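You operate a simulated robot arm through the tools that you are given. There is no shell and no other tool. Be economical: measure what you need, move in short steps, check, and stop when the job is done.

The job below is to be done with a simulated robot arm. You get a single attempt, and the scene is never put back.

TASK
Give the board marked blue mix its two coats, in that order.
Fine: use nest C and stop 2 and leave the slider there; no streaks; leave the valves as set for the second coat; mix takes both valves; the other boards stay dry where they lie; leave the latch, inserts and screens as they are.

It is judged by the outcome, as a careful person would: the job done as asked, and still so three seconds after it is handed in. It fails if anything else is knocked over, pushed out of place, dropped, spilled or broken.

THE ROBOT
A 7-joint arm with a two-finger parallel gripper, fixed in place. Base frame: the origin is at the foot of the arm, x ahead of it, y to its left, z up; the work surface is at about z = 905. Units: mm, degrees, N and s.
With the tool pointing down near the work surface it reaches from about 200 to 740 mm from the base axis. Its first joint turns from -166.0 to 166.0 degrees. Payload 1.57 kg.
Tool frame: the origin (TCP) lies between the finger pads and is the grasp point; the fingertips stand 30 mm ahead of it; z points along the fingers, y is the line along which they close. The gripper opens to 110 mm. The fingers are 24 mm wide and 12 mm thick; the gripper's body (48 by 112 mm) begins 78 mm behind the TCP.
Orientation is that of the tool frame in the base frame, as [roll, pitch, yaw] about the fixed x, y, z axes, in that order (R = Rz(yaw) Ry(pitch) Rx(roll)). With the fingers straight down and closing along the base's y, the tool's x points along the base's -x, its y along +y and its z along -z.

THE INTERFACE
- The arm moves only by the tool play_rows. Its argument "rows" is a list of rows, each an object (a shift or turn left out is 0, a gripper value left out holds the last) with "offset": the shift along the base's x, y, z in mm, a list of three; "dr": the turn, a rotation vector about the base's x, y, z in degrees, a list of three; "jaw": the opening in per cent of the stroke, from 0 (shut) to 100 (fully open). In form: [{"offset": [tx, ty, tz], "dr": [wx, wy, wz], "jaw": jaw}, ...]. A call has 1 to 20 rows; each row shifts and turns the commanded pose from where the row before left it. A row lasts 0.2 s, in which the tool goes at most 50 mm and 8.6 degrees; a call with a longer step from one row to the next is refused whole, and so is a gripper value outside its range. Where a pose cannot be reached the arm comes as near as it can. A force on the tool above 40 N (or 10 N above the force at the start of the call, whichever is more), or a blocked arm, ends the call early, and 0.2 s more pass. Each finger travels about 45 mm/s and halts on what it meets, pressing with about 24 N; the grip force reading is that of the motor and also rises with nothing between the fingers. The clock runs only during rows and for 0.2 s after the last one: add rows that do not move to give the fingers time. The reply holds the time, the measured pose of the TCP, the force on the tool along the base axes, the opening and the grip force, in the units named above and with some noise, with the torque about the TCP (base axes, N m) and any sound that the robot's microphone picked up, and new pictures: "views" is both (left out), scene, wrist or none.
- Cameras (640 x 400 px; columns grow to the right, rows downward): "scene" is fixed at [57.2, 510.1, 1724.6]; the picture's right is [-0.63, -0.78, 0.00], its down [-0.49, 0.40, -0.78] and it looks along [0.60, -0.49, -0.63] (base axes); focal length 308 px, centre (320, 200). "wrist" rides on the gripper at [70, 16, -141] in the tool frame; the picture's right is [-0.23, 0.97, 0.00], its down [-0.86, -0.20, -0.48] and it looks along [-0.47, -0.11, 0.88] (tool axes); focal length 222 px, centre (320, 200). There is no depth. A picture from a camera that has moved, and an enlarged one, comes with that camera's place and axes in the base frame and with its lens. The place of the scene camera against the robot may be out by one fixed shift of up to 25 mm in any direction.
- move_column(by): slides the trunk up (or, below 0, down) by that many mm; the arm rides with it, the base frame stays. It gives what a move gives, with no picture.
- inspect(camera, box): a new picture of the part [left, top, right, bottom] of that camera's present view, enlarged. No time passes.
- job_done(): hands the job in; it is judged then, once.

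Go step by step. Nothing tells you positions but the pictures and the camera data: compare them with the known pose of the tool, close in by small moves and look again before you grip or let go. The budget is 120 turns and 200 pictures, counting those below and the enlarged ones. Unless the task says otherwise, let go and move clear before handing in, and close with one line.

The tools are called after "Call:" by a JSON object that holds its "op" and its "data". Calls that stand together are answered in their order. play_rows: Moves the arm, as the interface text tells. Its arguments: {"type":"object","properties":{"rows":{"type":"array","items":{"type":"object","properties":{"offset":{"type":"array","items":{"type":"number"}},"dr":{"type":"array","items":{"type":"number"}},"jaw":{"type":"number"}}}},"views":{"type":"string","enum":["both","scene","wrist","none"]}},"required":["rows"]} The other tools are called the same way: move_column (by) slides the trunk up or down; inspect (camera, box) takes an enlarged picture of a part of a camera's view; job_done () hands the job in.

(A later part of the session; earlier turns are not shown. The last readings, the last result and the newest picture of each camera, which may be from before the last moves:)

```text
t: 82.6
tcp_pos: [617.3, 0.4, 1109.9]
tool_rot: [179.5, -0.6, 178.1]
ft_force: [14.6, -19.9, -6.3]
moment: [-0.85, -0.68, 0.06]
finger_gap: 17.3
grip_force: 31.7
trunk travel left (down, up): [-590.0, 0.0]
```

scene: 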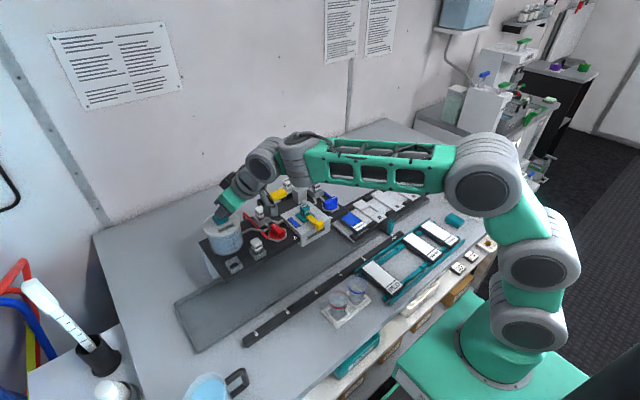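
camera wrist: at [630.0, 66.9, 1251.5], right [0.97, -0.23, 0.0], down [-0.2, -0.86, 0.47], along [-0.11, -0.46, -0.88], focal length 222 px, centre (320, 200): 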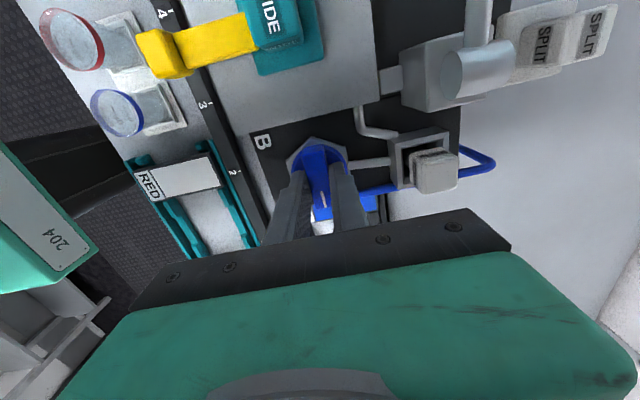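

Call:
{"op": "play_rows", "data": {"rows": [{"offset": [1, -1, 0], "dr": [0, 0, 3]}, {}, {"jaw": 36}, {}, {}, {"offset": [0, 0, 30]}, {"offset": [0, 0, 45]}, {"offset": [-40, 0, 20]}, {}], "views": "both"}}

Call:
{"op": "inspect", "data": {"camera": "scene", "box": [250, 170, 370, 250]}}

```text
t: 84.6
tcp_pos: [575.7, -1.0, 1203.3]
tool_rot: [179.7, -0.5, -179.0]
ft_force: [0.6, 0.3, 0.8]
moment: [0.01, -0.01, -0.01]
finger_gap: 39.5
grip_force: 0.1
trunk travel left (down, up): [-590.0, 0.0]
camera wrist: at [506.0, 14.1, 1345.1], right [0.21, 0.98, 0.0], down [0.86, -0.19, 0.47], along [0.46, -0.1, -0.88], focal length 222 px, centre (320, 200)
```

scene: 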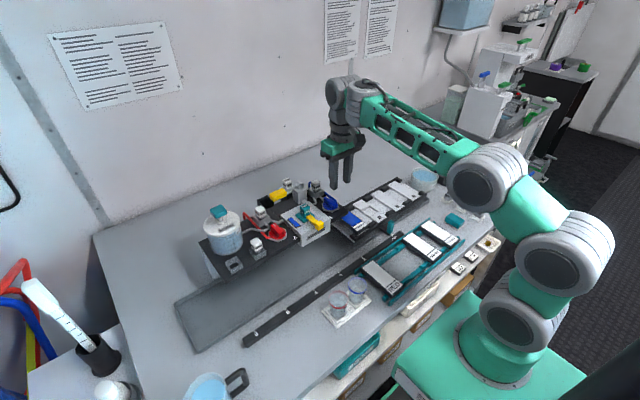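
wrist: 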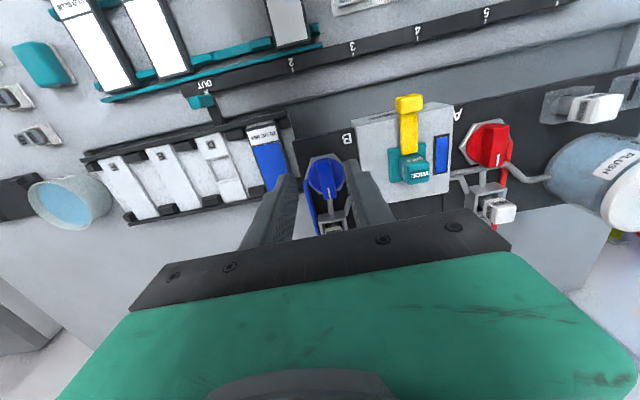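

```text
5.00 times, centred on (310, 210) of scene
camera zoom: at [57.2, 510.1, 1724.6], right [-0.63, -0.78, 0.0], down [-0.49, 0.4, -0.78], along [0.6, -0.49, -0.63], focal length 1542 px, centre (370, 150)
```

zoom: 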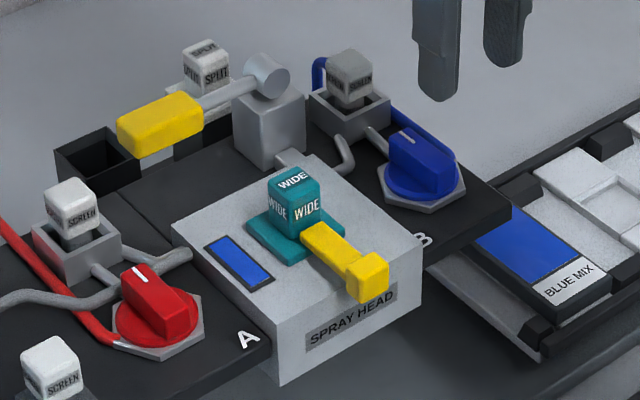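

B is shut and the board shows an even blue. Returning to the flush plunger.

Call:
{"op": "play_rows", "data": {"rows": [{"offset": [-10, 10, 45], "jaw": 0}, {"offset": [-10, 45, 10]}, {"offset": [-10, 45, 0]}, {"offset": [-10, 45, 0], "dr": [0, 0, 6]}, {"offset": [0, 48, 0], "dr": [0, 0, 6]}, {"offset": [5, 40, 0], "dr": [0, 0, 6.5]}, {"offset": [10, 15, 0], "dr": [0, 0, 6.5]}, {"offset": [15, 12, 0], "dr": [3.5, -7.2, 0]}, {"offset": [20, 12, 0], "dr": [3.5, -7.2, 0]}, {"offset": [20, 13, 0], "dr": [3.5, -7.2, 0]}, {"offset": [20, 13, 0], "dr": [3.5, -7.2, 0]}, {"offset": [20, 13, 0], "dr": [3.5, -7.2, 0]}, {"offset": [12, 10, -10]}, {}], "views": "wrist"}}

Call:
{"op": "inspect", "data": {"camera": "wrist", "box": [240, 80, 400, 200]}}

```text
t: 87.6
tcp_pos: [657.4, 321.2, 1249.0]
tool_rot: [179.8, 39.6, -153.9]
ft_force: [0.0, 0.3, 0.6]
moment: [-0.02, 0.01, -0.02]
finger_gap: 0.0
grip_force: 21.1
trunk travel left (down, up): [-590.0, 0.0]
camera wrist: at [520.3, 273.5, 1313.4], right [-0.27, 0.95, 0.15], down [0.41, -0.03, 0.91], along [0.87, 0.31, -0.38], focal length 222 px, centre (320, 200)
```

wrist: 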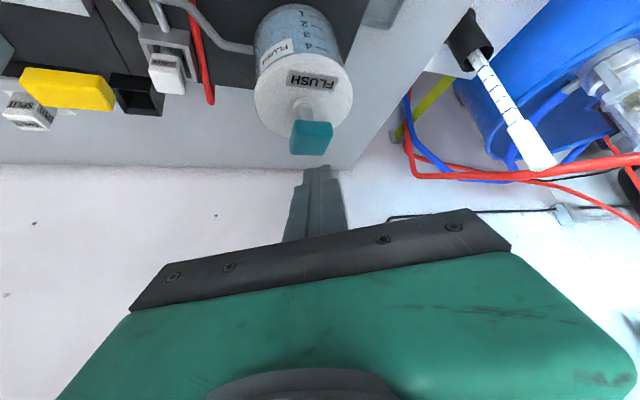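

```text
3.33 times, centred on (320, 140) of wrist
camera zoom: at [520.3, 273.5, 1313.4], right [-0.27, 0.95, 0.15], down [0.41, -0.03, 0.91], along [0.87, 0.31, -0.38], focal length 740 px, centre (320, 400)
```

zoom: 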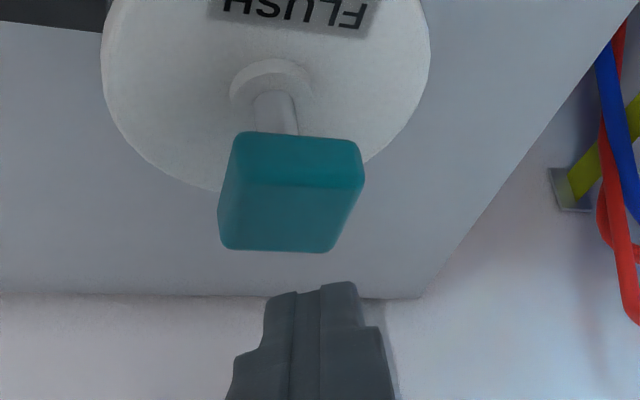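

Call:
{"op": "play_rows", "data": {"rows": [{"offset": [0, -2, -15]}, {"offset": [0, 0, -12]}, {"offset": [0, 0, -8]}, {"offset": [0, 0, -6]}, {"offset": [0, 0, -6]}, {"offset": [0, 0, -5]}, {}, {}], "views": "scene"}}

Call:
{"op": "inspect", "data": {"camera": "scene", "box": [190, 170, 350, 270]}}

```text
t: 89.4
tcp_pos: [657.7, 320.9, 1200.7]
tool_rot: [179.8, 40.0, -153.9]
ft_force: [5.4, 4.9, 19.8]
moment: [0.22, -0.36, 0.08]
finger_gap: 0.0
grip_force: 21.6
trunk travel left (down, up): [-590.0, 0.0]
heard: click
```

scene: 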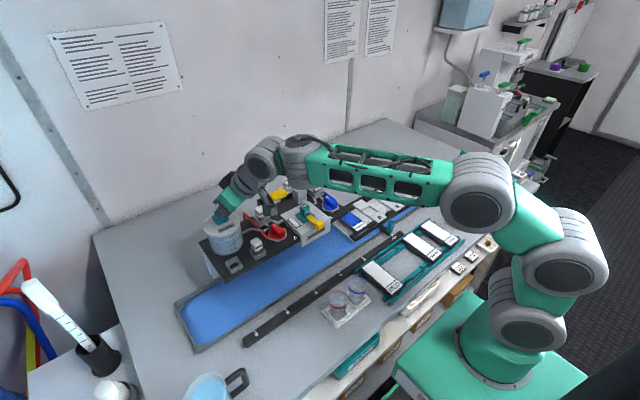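

```text
4.00 times, centred on (270, 220) of scene
camera zoom: at [57.2, 510.1, 1724.6], right [-0.63, -0.78, 0.0], down [-0.49, 0.4, -0.78], along [0.6, -0.49, -0.63], focal length 1234 px, centre (520, 120)
```

zoom: 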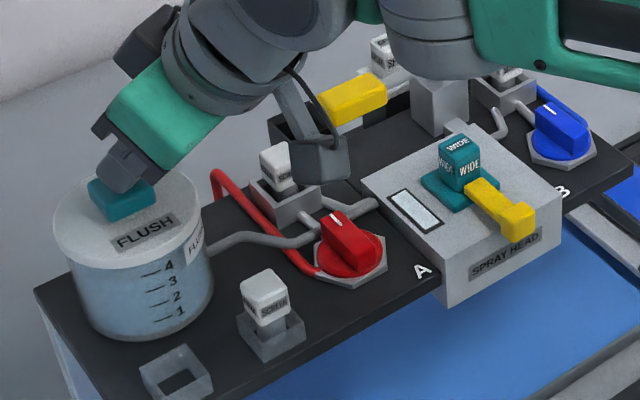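

The flush worked: the window is white and the rinse went into the trough while the board was clear at OUT. Now I'll release the plunger and move to valve A, at about (616, 200).

Call:
{"op": "play_rows", "data": {"rows": [{"offset": [0, 0, 15]}, {"offset": [0, 0, 20]}, {"offset": [0, 0, 20]}, {"offset": [-20, -15, 10], "dr": [-3.5, 7.2, 0]}, {"offset": [-20, -20, 0], "dr": [-3.5, 7.2, 0]}, {"offset": [-20, -20, 0], "dr": [-3.5, 7.2, 0]}, {"offset": [0, -20, 0], "dr": [-3.5, 7.2, 0]}, {"offset": [0, -15, 0], "dr": [-3.5, 7.1, 0]}, {"offset": [0, -10, 0], "dr": [0, 0, -6.5]}, {"offset": [5, -10, 0], "dr": [0, 0, -6.5], "jaw": 36}, {"offset": [6, -10, -20], "dr": [0, 0, -6.5]}, {"offset": [6, 0, -30], "dr": [0, 0, -6.5]}, {"offset": [0, 0, -30]}, {}], "views": "both"}}

Call:
{"op": "inspect", "data": {"camera": "wrist", "box": [200, 60, 440, 230]}}

Call:
{"op": "inspect", "data": {"camera": "scene", "box": [170, 170, 370, 330]}}

```text
t: 92.4
tcp_pos: [615.8, 208.5, 1185.4]
tool_rot: [179.8, -0.3, 180.0]
ft_force: [-0.4, 0.5, 0.2]
moment: [-0.02, 0.0, -0.05]
finger_gap: 39.7
grip_force: 0.0
out of reach, approached as far as the arm can: row 7
trunk travel left (down, up): [-590.0, 0.0]
camera wrist: at [547.6, 224.4, 1328.2], right [0.23, 0.97, 0.0], down [0.86, -0.2, 0.47], along [0.46, -0.1, -0.88], focal length 222 px, centre (320, 200)
```

scene: 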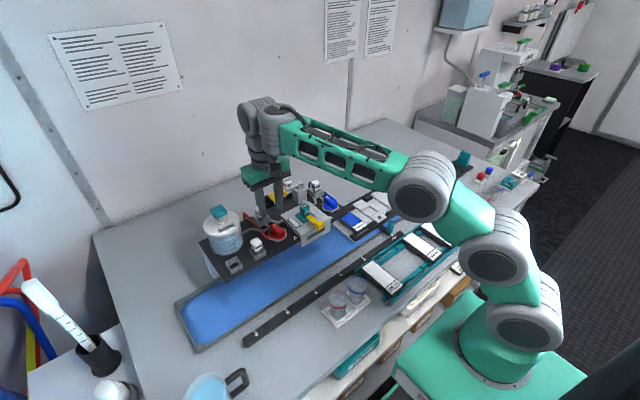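
wrist: 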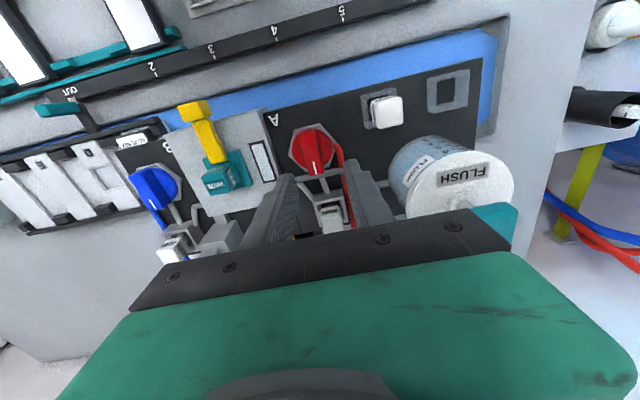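

```text
2.35 times, centred on (320, 145) of wrist
camera zoom: at [547.6, 224.4, 1328.2], right [0.23, 0.97, 0.0], down [0.86, -0.2, 0.47], along [0.46, -0.1, -0.88], focal length 523 px, centre (320, 329)
```

zoom: 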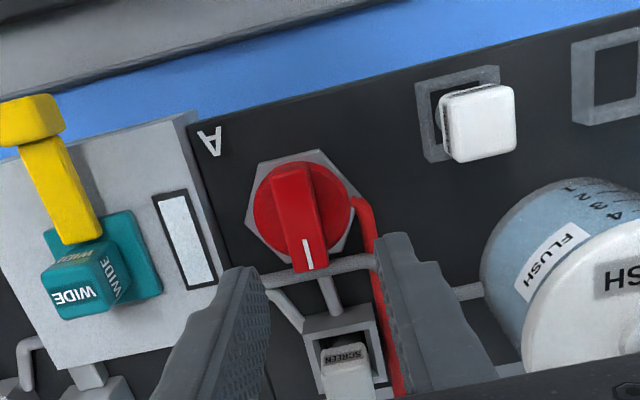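

```text
2.50 times, centred on (270, 250) of scene
camera zoom: at [57.2, 510.1, 1724.6], right [-0.63, -0.78, 0.0], down [-0.49, 0.4, -0.78], along [0.6, -0.49, -0.63], focal length 771 px, centre (445, 75)
```

zoom: 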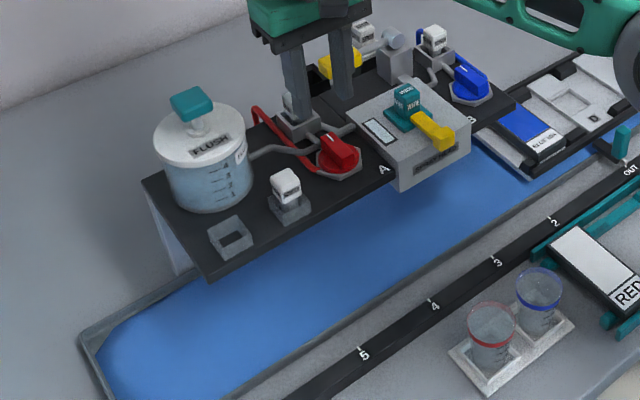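

Call:
{"op": "play_rows", "data": {"rows": [{"offset": [-1, -8, -30]}, {"offset": [0, 0, -30]}, {"offset": [0, 0, -15]}, {}, {"jaw": 5}, {}, {}, {}, {}, {}], "views": "wrist"}}

Call:
{"op": "inspect", "data": {"camera": "wrist", "box": [200, 60, 440, 230]}}

```text
t: 94.6
tcp_pos: [615.5, 199.5, 1109.4]
tool_rot: [179.7, -0.4, 180.0]
ft_force: [-0.7, -3.1, -1.9]
moment: [-0.33, -0.52, 0.02]
finger_gap: 17.2
grip_force: 32.4
trunk travel left (down, up): [-590.0, 0.0]
camera wrist: at [545.8, 215.8, 1252.0], right [0.23, 0.97, 0.0], down [0.86, -0.2, 0.47], along [0.46, -0.1, -0.88], focal length 222 px, centre (320, 200)
```

wrist: 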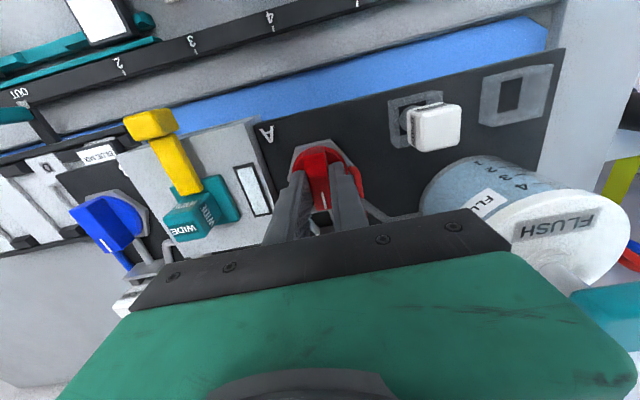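

```text
2.35 times, centred on (320, 145) of wrist
camera zoom: at [545.8, 215.8, 1252.0], right [0.23, 0.97, 0.0], down [0.86, -0.2, 0.47], along [0.46, -0.1, -0.88], focal length 523 px, centre (320, 329)
```

zoom: 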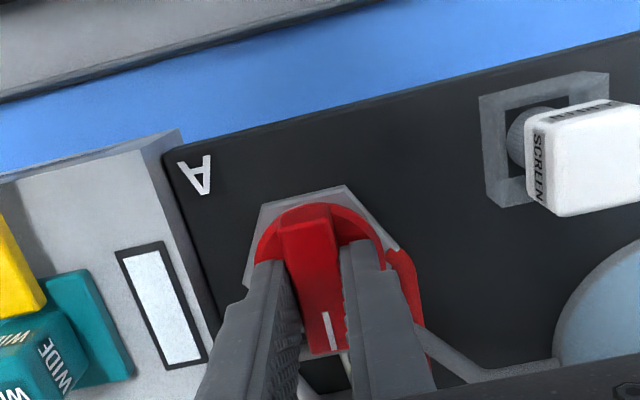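

Gripped. Trying clockwise on A by 8° first, as with B.

Call:
{"op": "play_rows", "data": {"rows": [{"dr": [0, 0, -8]}, {}], "views": "none"}}

```text
t: 95.2
tcp_pos: [615.2, 199.7, 1109.5]
tool_rot: [179.7, -0.4, 172.0]
ft_force: [3.1, -1.1, 0.1]
moment: [-0.24, 0.02, -0.02]
finger_gap: 17.0
grip_force: 32.1
trunk travel left (down, up): [-590.0, 0.0]
```

Call:
{"op": "play_rows", "data": {"rows": [{"dr": [0, 0, -8]}, {"dr": [0, 0, -8]}, {"dr": [0, 0, -8]}, {"dr": [0, 0, -8]}, {"dr": [0, 0, -8]}, {"dr": [0, 0, -8]}, {"dr": [0, 0, -8]}, {"dr": [0, 0, -8]}, {"dr": [0, 0, -8]}, {"dr": [0, 0, -8]}, {"dr": [0, 0, -3.5]}, {}], "views": "none"}}

```text
t: 97.8
tcp_pos: [614.3, 198.7, 1109.0]
tool_rot: [179.6, -0.3, 88.5]
ft_force: [2.0, 4.3, 3.8]
moment: [0.19, 0.29, 0.92]
finger_gap: 17.5
grip_force: 32.5
trunk travel left (down, up): [-590.0, 0.0]
```

A is against its open stop. Releasing, then going to B with the tool turned back.

Call:
{"op": "play_rows", "data": {"rows": [{"dr": [0, 0, 1.5]}, {"jaw": 36}, {}, {}, {"offset": [0, 0, 30]}, {"offset": [0, -10, 45]}, {"offset": [0, -20, 0], "dr": [0, 0, 8.2]}, {"offset": [0, -20, 0], "dr": [0, 0, 8.2]}, {"offset": [0, -20, 0], "dr": [0, 0, 8.2]}, {"offset": [0, -20, 0], "dr": [0, 0, 8.2]}, {"offset": [0, -20, 0], "dr": [0, 0, 8.2]}, {"offset": [0, -20, 0], "dr": [0, 0, 8.2]}, {"offset": [0, -20, 0], "dr": [0, 0, 8.2]}, {"offset": [0, -20, 0], "dr": [0, 0, 8.2]}, {"offset": [0, -15, 0], "dr": [0, 0, 8.2]}, {"offset": [0, -10, 0], "dr": [0, 0, 8.2]}, {"offset": [2, -4, 0], "dr": [0, 0, 8]}, {}], "views": "both"}}

Call:
{"op": "inspect", "data": {"camera": "scene", "box": [240, 170, 360, 250]}}

```text
t: 101.6
tcp_pos: [617.7, 0.1, 1185.2]
tool_rot: [179.8, -0.4, -179.9]
ft_force: [0.1, -0.8, 0.1]
moment: [-0.02, -0.03, 0.01]
finger_gap: 39.8
grip_force: 0.1
trunk travel left (down, up): [-590.0, 0.0]
camera wrist: at [547.9, 16.2, 1327.0], right [0.22, 0.97, 0.0], down [0.86, -0.2, 0.47], along [0.46, -0.1, -0.88], focal length 222 px, centre (320, 200)
```

scene: 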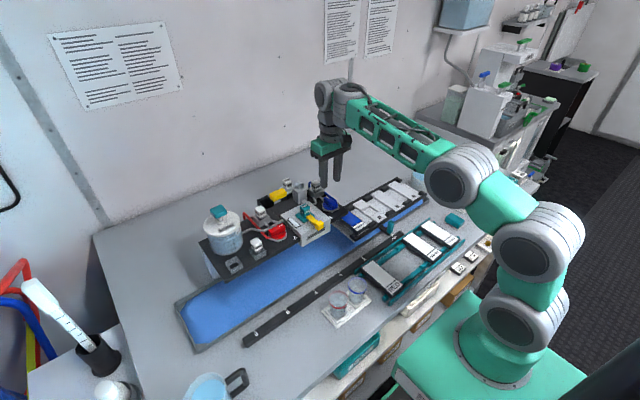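
wrist: 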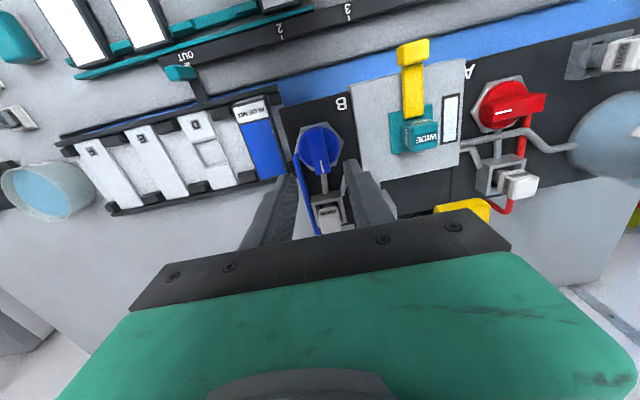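

```text
5.00 times, centred on (300, 210) of scene
camera zoom: at [57.2, 510.1, 1724.6], right [-0.63, -0.78, 0.0], down [-0.49, 0.4, -0.78], along [0.6, -0.49, -0.63], focal length 1542 px, centre (420, 150)
```

zoom: 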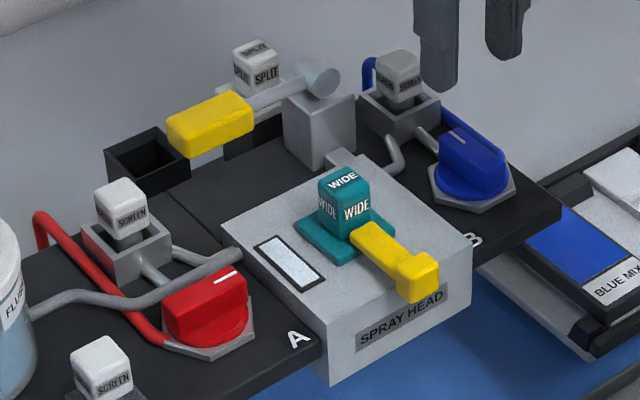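

A now points at -y (open). Gripping B and opening it.

Call:
{"op": "play_rows", "data": {"rows": [{"offset": [-1, 0, -40]}, {"offset": [0, 0, -20]}, {"offset": [0, 0, -15]}, {}, {"jaw": 5}, {}, {}, {}, {}, {}], "views": "none"}}

Call:
{"op": "play_rows", "data": {"rows": [{"dr": [0, 0, -8]}, {"dr": [0, 0, -8]}, {"dr": [0, 0, -8]}, {"dr": [0, 0, -8]}, {"dr": [0, 0, -8]}, {"dr": [0, 0, -8]}, {"offset": [-1, 0, 0], "dr": [0, 0, -8]}, {"dr": [0, 0, -8]}, {"offset": [-1, 0, 0], "dr": [0, 0, -8]}, {"dr": [0, 0, -8]}, {"dr": [0, 0, -8]}, {"dr": [0, 0, -3.5]}, {}], "views": "none"}}

```text
t: 103.8
tcp_pos: [616.1, 0.9, 1111.5]
tool_rot: [179.9, -0.4, 179.9]
ft_force: [0.3, 6.0, -2.6]
moment: [-0.03, -0.57, -0.05]
finger_gap: 17.2
grip_force: 32.1
trunk travel left (down, up): [-590.0, 0.0]
```

```text
t: 106.6
tcp_pos: [615.0, -1.3, 1110.0]
tool_rot: [179.6, -0.4, 88.5]
ft_force: [13.5, -9.1, 16.9]
moment: [-0.69, 0.02, 0.83]
finger_gap: 17.4
grip_force: 32.3
trunk travel left (down, up): [-590.0, 0.0]
```

B is at its open stop too. Releasing and heading back to the slider handle at OUT.

Call:
{"op": "play_rows", "data": {"rows": [{"dr": [0, 0, 1.5]}, {"jaw": 50}, {}, {}, {"offset": [0, 0, 30]}, {"offset": [0, 0, 45]}, {"offset": [-15, -10, 25], "dr": [0, 0, 8.2]}, {"offset": [-15, -20, 0], "dr": [0, 0, 8.2]}, {"offset": [-15, -20, 0], "dr": [0, 0, 8.2]}, {"offset": [-15, -20, 0], "dr": [0, 0, 8.2]}, {"offset": [-15, -20, 0], "dr": [0, 0, 8.2]}, {"offset": [-15, -20, 0], "dr": [0, 0, 8.2]}, {"offset": [-15, -20, 0], "dr": [0, 0, 8.2]}, {"offset": [-10, -20, 0], "dr": [0, 0, 8.2]}, {"offset": [-5, -15, 0], "dr": [0, 0, 8.2]}, {"offset": [0, -10, -30], "dr": [0, 0, 8.2]}, {"offset": [0, 0, -45], "dr": [0, 0, 8]}, {"offset": [0, 0, -40]}, {}], "views": "both"}}

Call:
{"op": "inspect", "data": {"camera": "wrist", "box": [200, 80, 440, 230]}}

Call:
{"op": "inspect", "data": {"camera": "scene", "box": [240, 170, 400, 270]}}

```text
t: 110.6
tcp_pos: [494.6, -176.3, 1095.9]
tool_rot: [179.9, -0.8, 179.9]
ft_force: [0.6, 0.5, -0.1]
moment: [-0.05, 0.02, 0.0]
finger_gap: 54.7
grip_force: 0.0
trunk travel left (down, up): [-590.0, 0.0]
camera wrist: at [425.7, -160.5, 1238.0], right [0.23, 0.97, 0.0], down [0.86, -0.2, 0.47], along [0.46, -0.11, -0.88], focal length 222 px, centre (320, 200)
```

scene: 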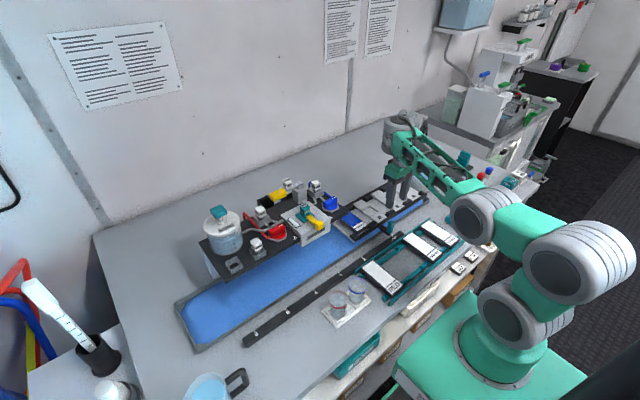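
wrist: 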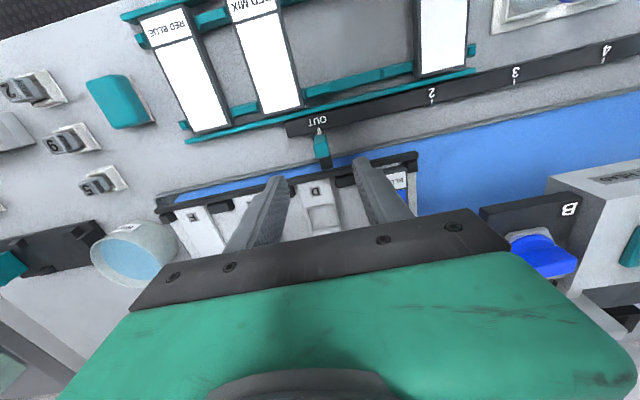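

```text
2.67 times, centred on (320, 155) of wrist
camera zoom: at [425.7, -160.5, 1238.0], right [0.23, 0.97, 0.0], down [0.86, -0.2, 0.47], along [0.46, -0.11, -0.88], focal length 592 px, centre (320, 320)
```

zoom: 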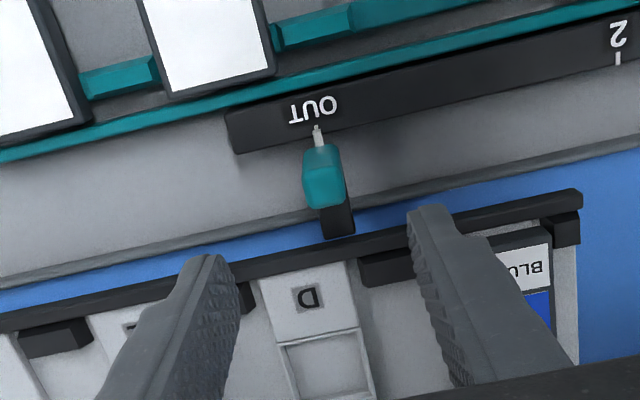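

```text
4.00 times, centred on (320, 220) of scene
camera zoom: at [57.2, 510.1, 1724.6], right [-0.63, -0.78, 0.0], down [-0.49, 0.4, -0.78], along [0.6, -0.49, -0.63], focal length 1234 px, centre (320, 120)
```

zoom: 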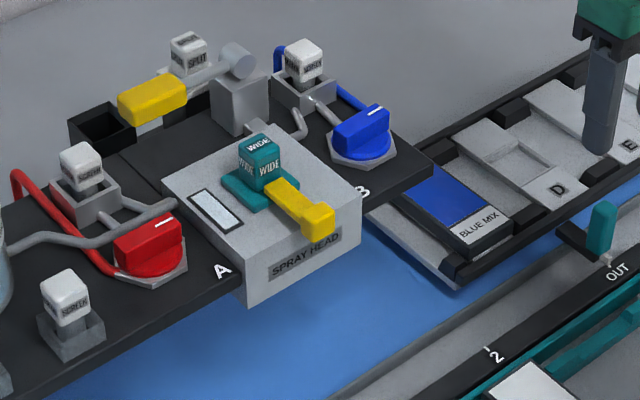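

Both valves open and head clean. Gripping the handle and sliding to stop 2 again.

Call:
{"op": "play_rows", "data": {"rows": [{"offset": [-1, 1, -45]}, {"offset": [0, 0, -45]}, {"offset": [0, 0, -27]}, {"jaw": 8}, {}, {}, {}, {}, {}, {"offset": [0, 5, 0]}, {"offset": [0, 10, 0]}, {"offset": [0, 10, 0]}, {"offset": [0, 10, 0]}, {"offset": [0, 10, 0]}, {"offset": [0, 10, 0]}, {"offset": [0, 10, 0]}, {"offset": [0, 10, 0]}], "views": "none"}}

Call:
{"op": "play_rows", "data": {"rows": [{"offset": [0, 10, 0]}, {"offset": [0, 10, 0]}, {"offset": [0, 10, 0]}, {"offset": [0, 10, 0]}, {"offset": [0, 10, 0]}, {"offset": [0, 10, 0]}, {"offset": [0, 8, 0]}, {"offset": [0, 5, 0]}, {}], "views": "wrist"}}

Call:
{"op": "inspect", "data": {"camera": "wrist", "box": [270, 110, 370, 180]}}

```text
t: 114.2
tcp_pos: [523.2, -112.3, 1094.7]
tool_rot: [-180.0, -0.7, -179.9]
ft_force: [-0.2, 0.6, 0.2]
moment: [0.02, -0.02, 0.02]
finger_gap: 8.9
grip_force: 0.1
out of reach, approached as far as the arm can: row 1, 2, 3, 10, 13
trunk travel left (down, up): [-590.0, 0.0]
```

```text
t: 116.2
tcp_pos: [523.0, -39.8, 1095.8]
tool_rot: [179.9, -0.8, 180.0]
ft_force: [0.6, -0.1, -0.9]
moment: [-0.03, -0.01, 0.01]
finger_gap: 8.6
grip_force: 0.0
out of reach, approached as far as the arm can: row 1
trunk travel left (down, up): [-590.0, 0.0]
camera wrist: at [454.6, -22.7, 1238.6], right [0.23, 0.97, 0.0], down [0.86, -0.2, 0.47], along [0.46, -0.11, -0.88], focal length 222 px, centre (320, 200)
```

wrist: 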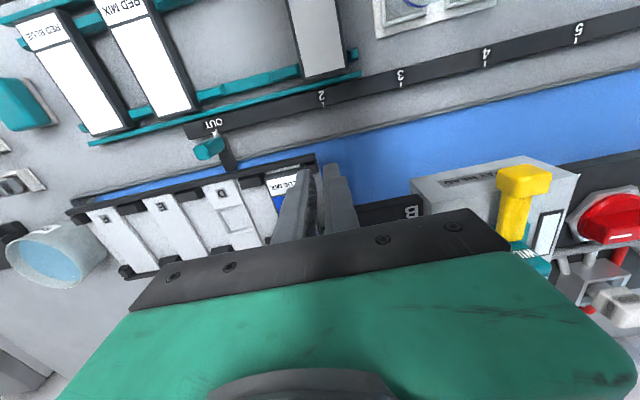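

```text
5.71 times, centred on (320, 145) of wrist
camera zoom: at [454.6, -22.7, 1238.6], right [0.23, 0.97, 0.0], down [0.86, -0.2, 0.47], along [0.46, -0.11, -0.88], focal length 1269 px, centre (320, 514)
```

zoom: 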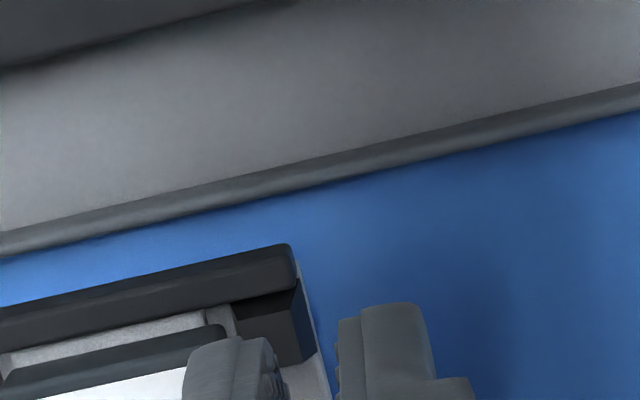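

The arm hit an awkward elbow posture and could not descend. The slider has not moved and nothing was touched. I'll go through a neutral pose and come back.

Call:
{"op": "play_rows", "data": {"rows": [{"offset": [-10, 15, 45], "jaw": 50}, {"offset": [-15, 15, 45]}, {"offset": [-20, 20, 40]}, {"offset": [-15, 10, 20]}, {}], "views": "scene"}}

```text
t: 117.4
tcp_pos: [465.1, 21.7, 1246.7]
tool_rot: [179.7, -0.3, -179.9]
ft_force: [-0.6, -0.1, -0.1]
moment: [-0.03, -0.01, 0.01]
finger_gap: 55.2
grip_force: 0.1
trunk travel left (down, up): [-590.0, 0.0]
```

scene: 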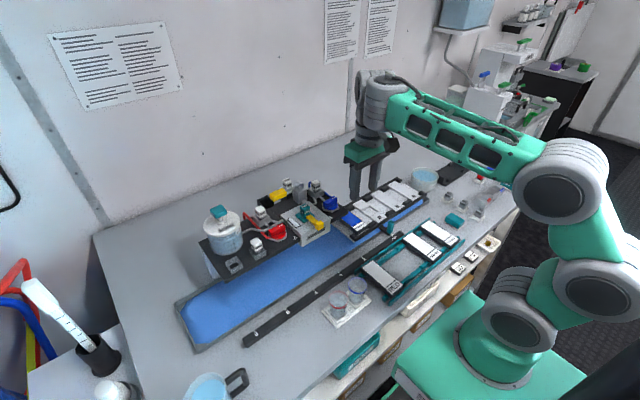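

Posture recovered. Approaching the handle again.

Call:
{"op": "play_rows", "data": {"rows": [{"offset": [0, -45, 0]}, {"offset": [0, -45, 0]}, {"offset": [0, -45, 0]}, {"offset": [10, -45, 0]}, {"offset": [10, -17, -35]}, {"offset": [8, 0, -45]}, {"offset": [0, 0, -45]}, {"offset": [0, 0, -45]}, {}], "views": "wrist"}}

```text
t: 119.4
tcp_pos: [498.7, -187.6, 1092.0]
tool_rot: [-178.9, -1.8, -180.0]
ft_force: [0.2, -0.1, -0.3]
moment: [0.0, 0.03, 0.05]
finger_gap: 55.2
grip_force: 0.1
out of reach, approached as far as the arm can: row 7, 8
trunk travel left (down, up): [-590.0, 0.0]
camera wrist: at [431.7, -169.9, 1235.2], right [0.23, 0.97, -0.02], down [0.87, -0.19, 0.46], along [0.44, -0.12, -0.89], focal length 222 px, centre (320, 200)
```

wrist: 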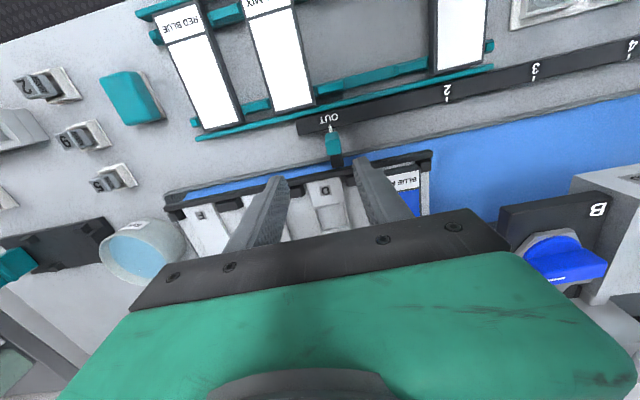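

Call:
{"op": "play_rows", "data": {"rows": [{"offset": [-4, 12, 15]}, {}], "views": "scene"}}

```text
t: 120.0
tcp_pos: [490.3, -164.5, 1096.2]
tool_rot: [179.8, -0.8, -180.0]
ft_force: [0.4, 0.3, 0.5]
moment: [0.01, -0.04, 0.01]
finger_gap: 54.8
grip_force: 0.1
trunk travel left (down, up): [-590.0, 0.0]
```

scene: 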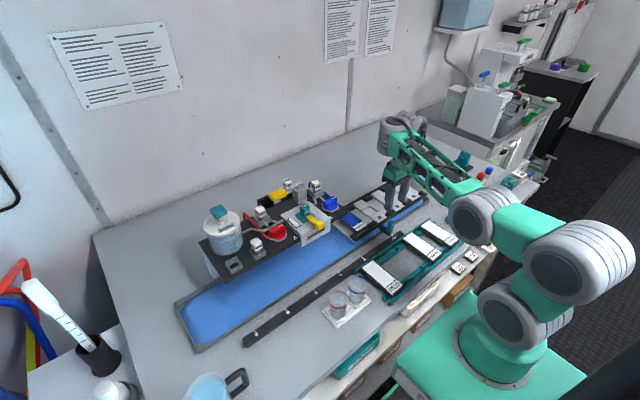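

The elbow posture blocks low poses, so I'll use the trunk for the descent instead: centre over the handle at this height, then lower the trunk 115 mm.

Call:
{"op": "play_rows", "data": {"rows": [{"offset": [4, -10, 0]}, {}], "views": "none"}}

```text
t: 120.6
tcp_pos: [494.7, -176.1, 1095.8]
tool_rot: [179.8, -0.6, -180.0]
ft_force: [-0.2, -0.9, 0.0]
moment: [0.02, 0.0, -0.03]
finger_gap: 55.0
grip_force: 0.0
trunk travel left (down, up): [-590.0, 0.0]
```

Call:
{"op": "move_column", "data": {"by": -60}}

Call:
{"op": "inspect", "data": {"camera": "wrist", "box": [200, 80, 440, 230]}}

Call:
{"op": "inspect", "data": {"camera": "scene", "box": [320, 100, 640, 300]}}

```text
t: 121.6
tcp_pos: [495.2, -176.2, 1035.8]
tool_rot: [179.8, -0.6, -180.0]
ft_force: [-1.1, 0.2, -0.2]
moment: [-0.02, 0.02, 0.01]
finger_gap: 54.8
grip_force: 0.1
trunk travel left (down, up): [-530.0, 60.0]
```

```text
2.67 times, centred on (320, 155) of wrist
camera zoom: at [425.5, -160.0, 1178.6], right [0.23, 0.97, 0.0], down [0.86, -0.2, 0.47], along [0.46, -0.11, -0.88], focal length 592 px, centre (320, 320)
```

zoom: 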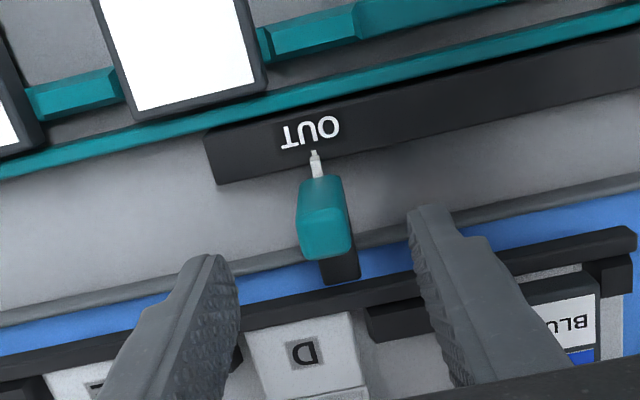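

```text
2.00 times, centred on (480, 200) of scene
camera zoom: at [57.2, 510.1, 1724.6], right [-0.63, -0.78, 0.0], down [-0.49, 0.4, -0.78], along [0.6, -0.49, -0.63], focal length 617 px, centre (0, 200)
```

zoom: 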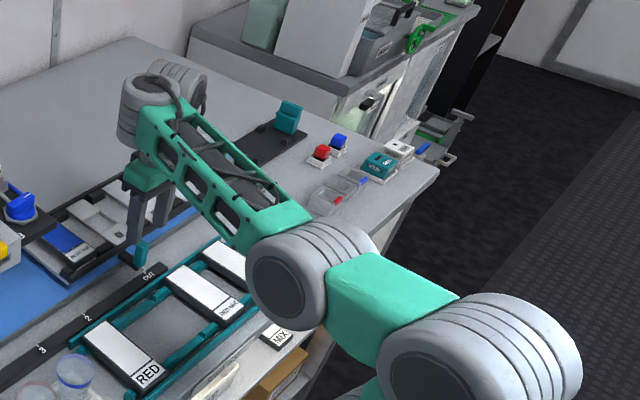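

The elbow hangs too low over the rack in this posture, so I must not lower further. I'll raise the trunk back and re-posture by retracing the earlier good path via the tilted lever pose.

Call:
{"op": "move_column", "data": {"by": 60}}

Call:
{"op": "play_rows", "data": {"rows": [{"offset": [0, 20, 40]}, {"offset": [-10, 25, 40]}, {"offset": [-10, 30, 35]}, {"offset": [-10, 35, 25]}, {"offset": [0, 45, 0]}, {"offset": [0, 45, 0]}, {"offset": [25, 30, 0], "dr": [0, -8, 0], "jaw": 0}, {"offset": [30, 30, 0], "dr": [0, -8, 0]}, {"offset": [30, 30, 0], "dr": [0, -8, 0]}, {"offset": [30, 20, -5], "dr": [0, -8, 0]}, {"offset": [35, 0, -5], "dr": [0, -8.5, 0]}, {"offset": [35, 0, -5]}, {"offset": [20, 0, -4]}, {}], "views": "scene"}}

```text
t: 122.6
tcp_pos: [495.5, -174.4, 1096.4]
tool_rot: [179.8, -0.6, -179.9]
ft_force: [-1.0, 0.2, -0.6]
moment: [-0.01, -0.04, 0.01]
finger_gap: 55.1
grip_force: 0.0
trunk travel left (down, up): [-590.0, 0.0]
```

```text
t: 125.6
tcp_pos: [670.1, 136.1, 1217.1]
tool_rot: [179.8, 39.8, 180.0]
ft_force: [0.6, 0.3, 0.1]
moment: [0.02, 0.0, 0.01]
finger_gap: 0.1
grip_force: 21.1
trunk travel left (down, up): [-590.0, 0.0]
```

scene: 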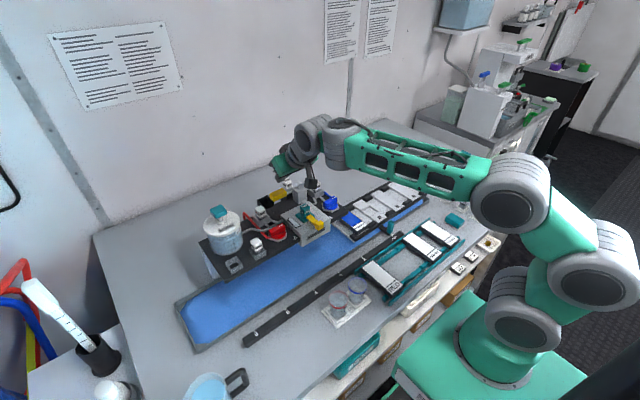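

Call:
{"op": "play_rows", "data": {"rows": [{"offset": [-30, 0, 10], "dr": [0, 8.2, 0], "jaw": 50}, {"offset": [-30, -20, 0], "dr": [0, 8.2, 0]}, {"offset": [-30, -30, 0], "dr": [0, 8.2, 0]}, {"offset": [-30, -30, 0], "dr": [0, 8.2, 0]}, {"offset": [-30, -35, 0], "dr": [0, 7.2, 0]}, {"offset": [-25, -40, 0]}, {"offset": [0, -48, 0]}, {"offset": [0, -48, 0]}, {"offset": [0, -48, 0]}, {"offset": [0, -12, -30]}, {}], "views": "scene"}}

```text
t: 128.0
tcp_pos: [497.2, -176.7, 1195.0]
tool_rot: [179.8, -0.1, -180.0]
ft_force: [-0.3, -0.4, 0.3]
moment: [0.01, 0.03, 0.0]
finger_gap: 55.0
grip_force: 0.0
trunk travel left (down, up): [-590.0, 0.0]
```

scene: 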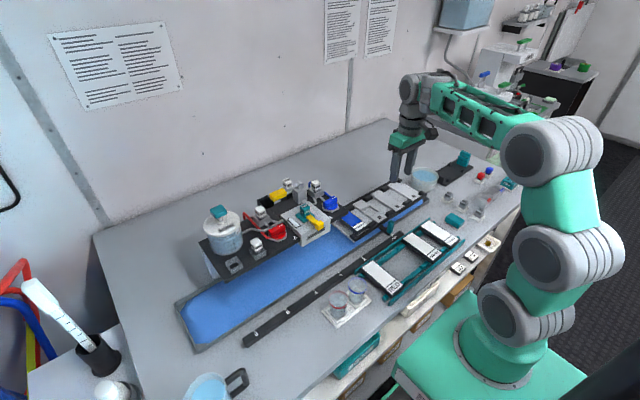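

The elbow is up again. Descending to the handle.

Call:
{"op": "play_rows", "data": {"rows": [{"offset": [-2, 0, -45]}, {"offset": [0, 0, -45]}, {"offset": [0, 0, -45]}, {}], "views": "scene"}}

Call:
{"op": "inspect", "data": {"camera": "wrist", "box": [200, 80, 440, 230]}}

```text
t: 129.0
tcp_pos: [492.9, -178.1, 1060.4]
tool_rot: [179.7, -0.1, -180.0]
ft_force: [0.2, -0.2, -0.5]
moment: [-0.02, 0.0, -0.01]
finger_gap: 54.5
grip_force: 0.1
trunk travel left (down, up): [-590.0, 0.0]
```

scene: 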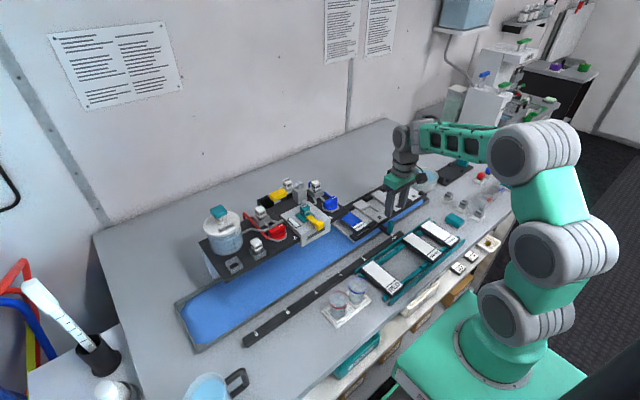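

```text
2.67 times, centred on (320, 155) of wrist
camera zoom: at [423.7, -161.7, 1202.1], right [0.23, 0.97, 0.0], down [0.86, -0.2, 0.48], along [0.46, -0.11, -0.88], focal length 592 px, centre (320, 320)
```

zoom: 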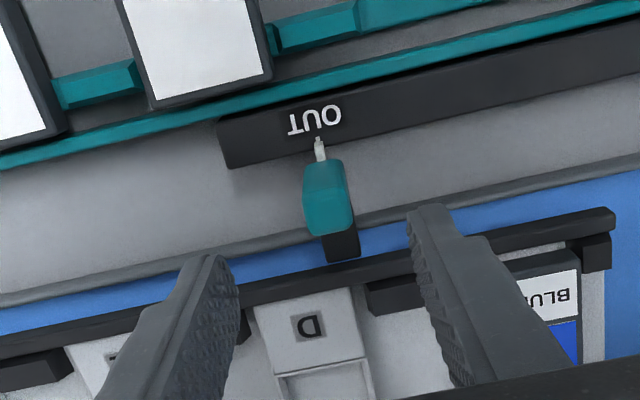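

Call:
{"op": "play_rows", "data": {"rows": [{"offset": [1, 3, -40]}, {"offset": [0, 0, -30]}, {"offset": [0, 0, -11]}, {"jaw": 8}, {}, {}, {}, {}, {}], "views": "none"}}

```text
t: 131.0
tcp_pos: [494.4, -173.8, 980.1]
tool_rot: [179.9, -0.2, 180.0]
ft_force: [-1.3, 0.2, -5.0]
moment: [-0.92, -0.62, 0.0]
finger_gap: 18.0
grip_force: 32.2
trunk travel left (down, up): [-590.0, 0.0]
```

Gripped. Sliding to stop 2.

Call:
{"op": "play_rows", "data": {"rows": [{"offset": [0, 5, 0]}, {"offset": [0, 10, 0]}, {"offset": [0, 10, 0]}, {"offset": [0, 10, 0]}, {"offset": [0, 10, 0]}, {"offset": [0, 10, 0]}, {"offset": [0, 10, 0]}, {"offset": [0, 10, 0]}, {"offset": [0, 10, 0]}, {"offset": [0, 10, 0]}, {"offset": [0, 10, 0]}, {"offset": [0, 10, 0]}, {"offset": [0, 10, 0]}, {"offset": [0, 10, 0]}, {"offset": [0, 8, 0]}, {"offset": [0, 6, 0]}, {}], "views": "wrist"}}

Call:
{"op": "inspect", "data": {"camera": "wrist", "box": [270, 110, 370, 180]}}

```text
t: 134.6
tcp_pos: [493.7, -24.8, 979.9]
tool_rot: [179.9, -0.2, -180.0]
ft_force: [6.6, -1.6, -20.0]
moment: [-0.83, -0.19, 0.0]
finger_gap: 18.1
grip_force: 32.6
trunk travel left (down, up): [-590.0, 0.0]
camera wrist: at [424.1, -8.4, 1122.2], right [0.23, 0.97, 0.0], down [0.86, -0.2, 0.47], along [0.46, -0.11, -0.88], focal length 222 px, centre (320, 200)
```

wrist: 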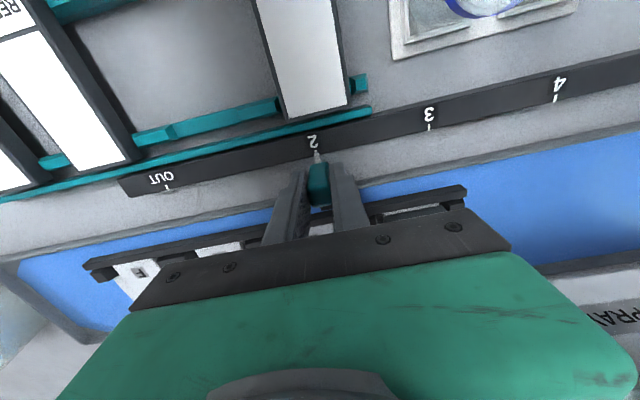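

```text
5.71 times, centred on (320, 145) of wrist
camera zoom: at [424.1, -8.4, 1122.2], right [0.23, 0.97, 0.0], down [0.86, -0.2, 0.47], along [0.46, -0.11, -0.88], focal length 1269 px, centre (320, 514)
```

zoom: 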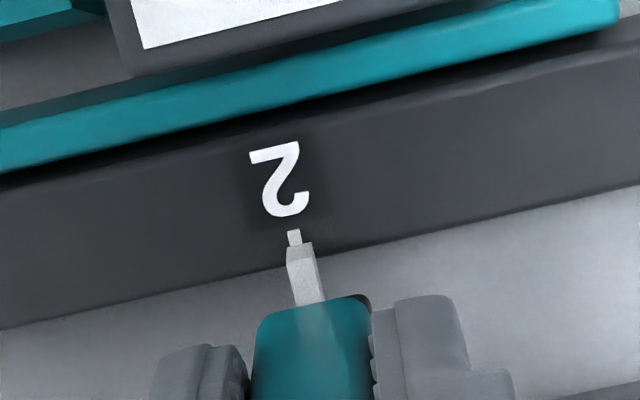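

Aligned within half a millimetre. Releasing and going to the lever along the same path as before.

Call:
{"op": "play_rows", "data": {"rows": [{"offset": [0, -0.5, 0]}, {}, {"jaw": 40}, {}, {}, {"offset": [0, 0, 30]}, {"offset": [0, 0, 30]}, {}], "views": "scene"}}

Call:
{"op": "inspect", "data": {"camera": "wrist", "box": [260, 80, 400, 180]}}

Call:
{"op": "inspect", "data": {"camera": "scene", "box": [260, 180, 400, 270]}}

```text
t: 136.4
tcp_pos: [493.1, -24.6, 1041.8]
tool_rot: [179.8, -0.1, -180.0]
ft_force: [0.3, -0.5, -1.2]
moment: [0.0, -0.03, 0.01]
finger_gap: 44.1
grip_force: 0.1
trunk travel left (down, up): [-590.0, 0.0]
```

scene: 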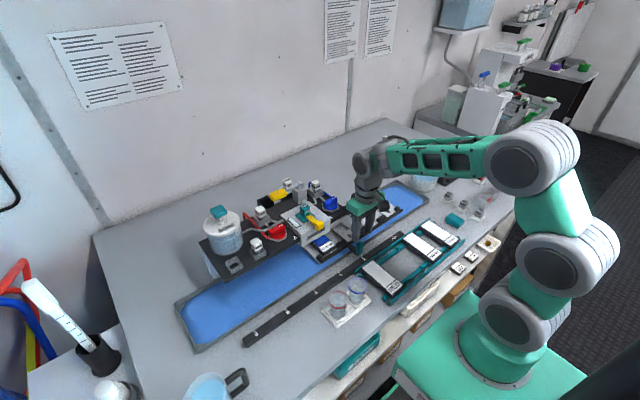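

```text
4.00 times, centred on (330, 130) of wrist
camera zoom: at [422.5, -9.0, 1184.1], right [0.23, 0.97, 0.0], down [0.86, -0.2, 0.48], along [0.46, -0.11, -0.88], focal length 888 px, centre (280, 480)
```

zoom: 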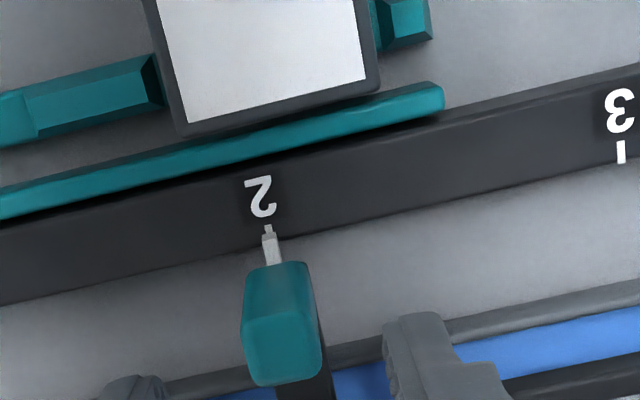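

```text
4.44 times, centred on (330, 225) of scene
camera zoom: at [57.2, 510.1, 1724.6], right [-0.63, -0.78, 0.0], down [-0.49, 0.4, -0.78], along [0.6, -0.49, -0.63], focal length 1371 px, centre (276, 89)
```

zoom: 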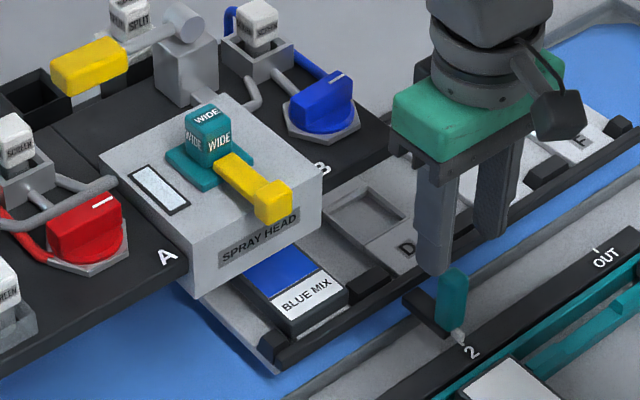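

Slider on stop 2, both valves open, window clean. Going to the lever for the mix coat.

Call:
{"op": "play_rows", "data": {"rows": [{"offset": [0, 0, 48], "jaw": 0}, {"offset": [0, 0, 48]}, {"offset": [0, 0, 48]}, {"offset": [0, 20, 43]}, {"offset": [25, 35, 0], "dr": [0, -8, 0]}, {"offset": [25, 35, 0], "dr": [0, -8, 0]}, {"offset": [25, 35, 0], "dr": [0, -8, 0]}, {"offset": [25, 34, 0], "dr": [0, -8, 0]}, {"offset": [25, 0, 0], "dr": [0, -8, 0]}, {"offset": [35, 0, -10]}, {"offset": [30, 0, -15]}, {"offset": [12, 0, -20]}, {}], "views": "wrist"}}

Call:
{"op": "inspect", "data": {"camera": "wrist", "box": [180, 0, 420, 240]}}

```text
t: 139.2
tcp_pos: [695.6, 133.0, 1181.3]
tool_rot: [179.7, 39.9, -179.9]
ft_force: [-0.5, 0.3, 0.9]
moment: [0.0, -0.02, 0.0]
finger_gap: 0.1
grip_force: 21.7
trunk travel left (down, up): [-590.0, 0.0]
camera wrist: at [551.6, 149.4, 1246.1], right [0.17, 0.97, 0.15], down [0.35, -0.2, 0.92], along [0.92, -0.11, -0.38], focal length 222 px, centre (320, 200)
```

wrist: 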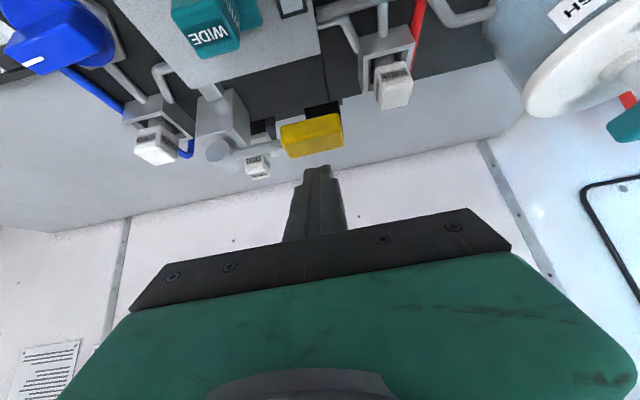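

```text
1.67 times, centred on (300, 120) of wrist
camera zoom: at [551.6, 149.4, 1246.1], right [0.17, 0.97, 0.15], down [0.35, -0.2, 0.92], along [0.92, -0.11, -0.38], focal length 370 px, centre (353, 333)
```

zoom: 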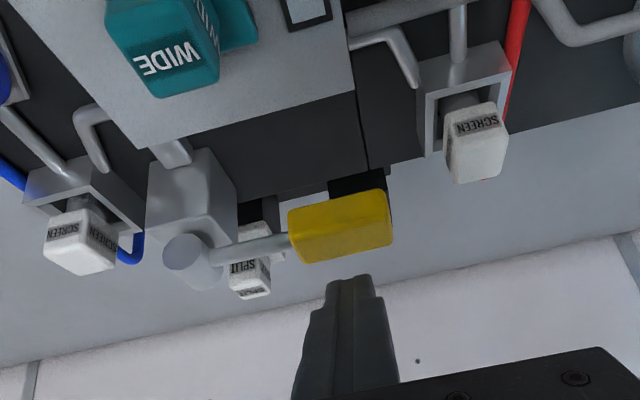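

Call:
{"op": "play_rows", "data": {"rows": [{"offset": [1, 1, -8]}, {"offset": [0, 0, -8]}, {"offset": [0, 0, -6]}, {"offset": [0, 0, -6]}, {"offset": [0, 0, -6]}, {"offset": [0, -1, -5]}, {"offset": [0, -1, -5]}, {"offset": [0, -1, -4]}, {"offset": [0, 0, -4]}, {}], "views": "scene"}}

Call:
{"op": "inspect", "data": {"camera": "scene", "box": [260, 180, 400, 270]}}

```text
t: 141.4
tcp_pos: [696.3, 131.2, 1135.9]
tool_rot: [179.7, 40.5, -180.0]
ft_force: [1.8, 2.7, 21.4]
moment: [-0.14, -0.28, 0.04]
finger_gap: 0.2
grip_force: 21.7
trunk travel left (down, up): [-590.0, 0.0]
```

scene: 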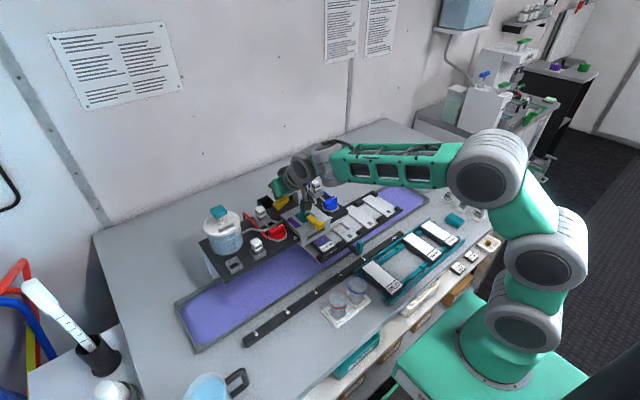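

```text
4.44 times, centred on (330, 225) of scene
camera zoom: at [57.2, 510.1, 1724.6], right [-0.63, -0.78, 0.0], down [-0.49, 0.4, -0.78], along [0.6, -0.49, -0.63], focal length 1371 px, centre (276, 89)
```

zoom: 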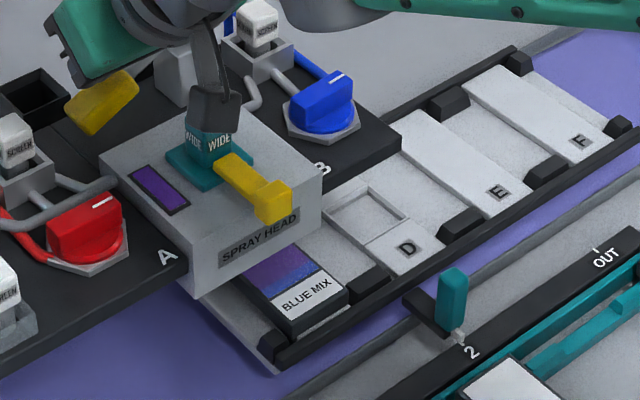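

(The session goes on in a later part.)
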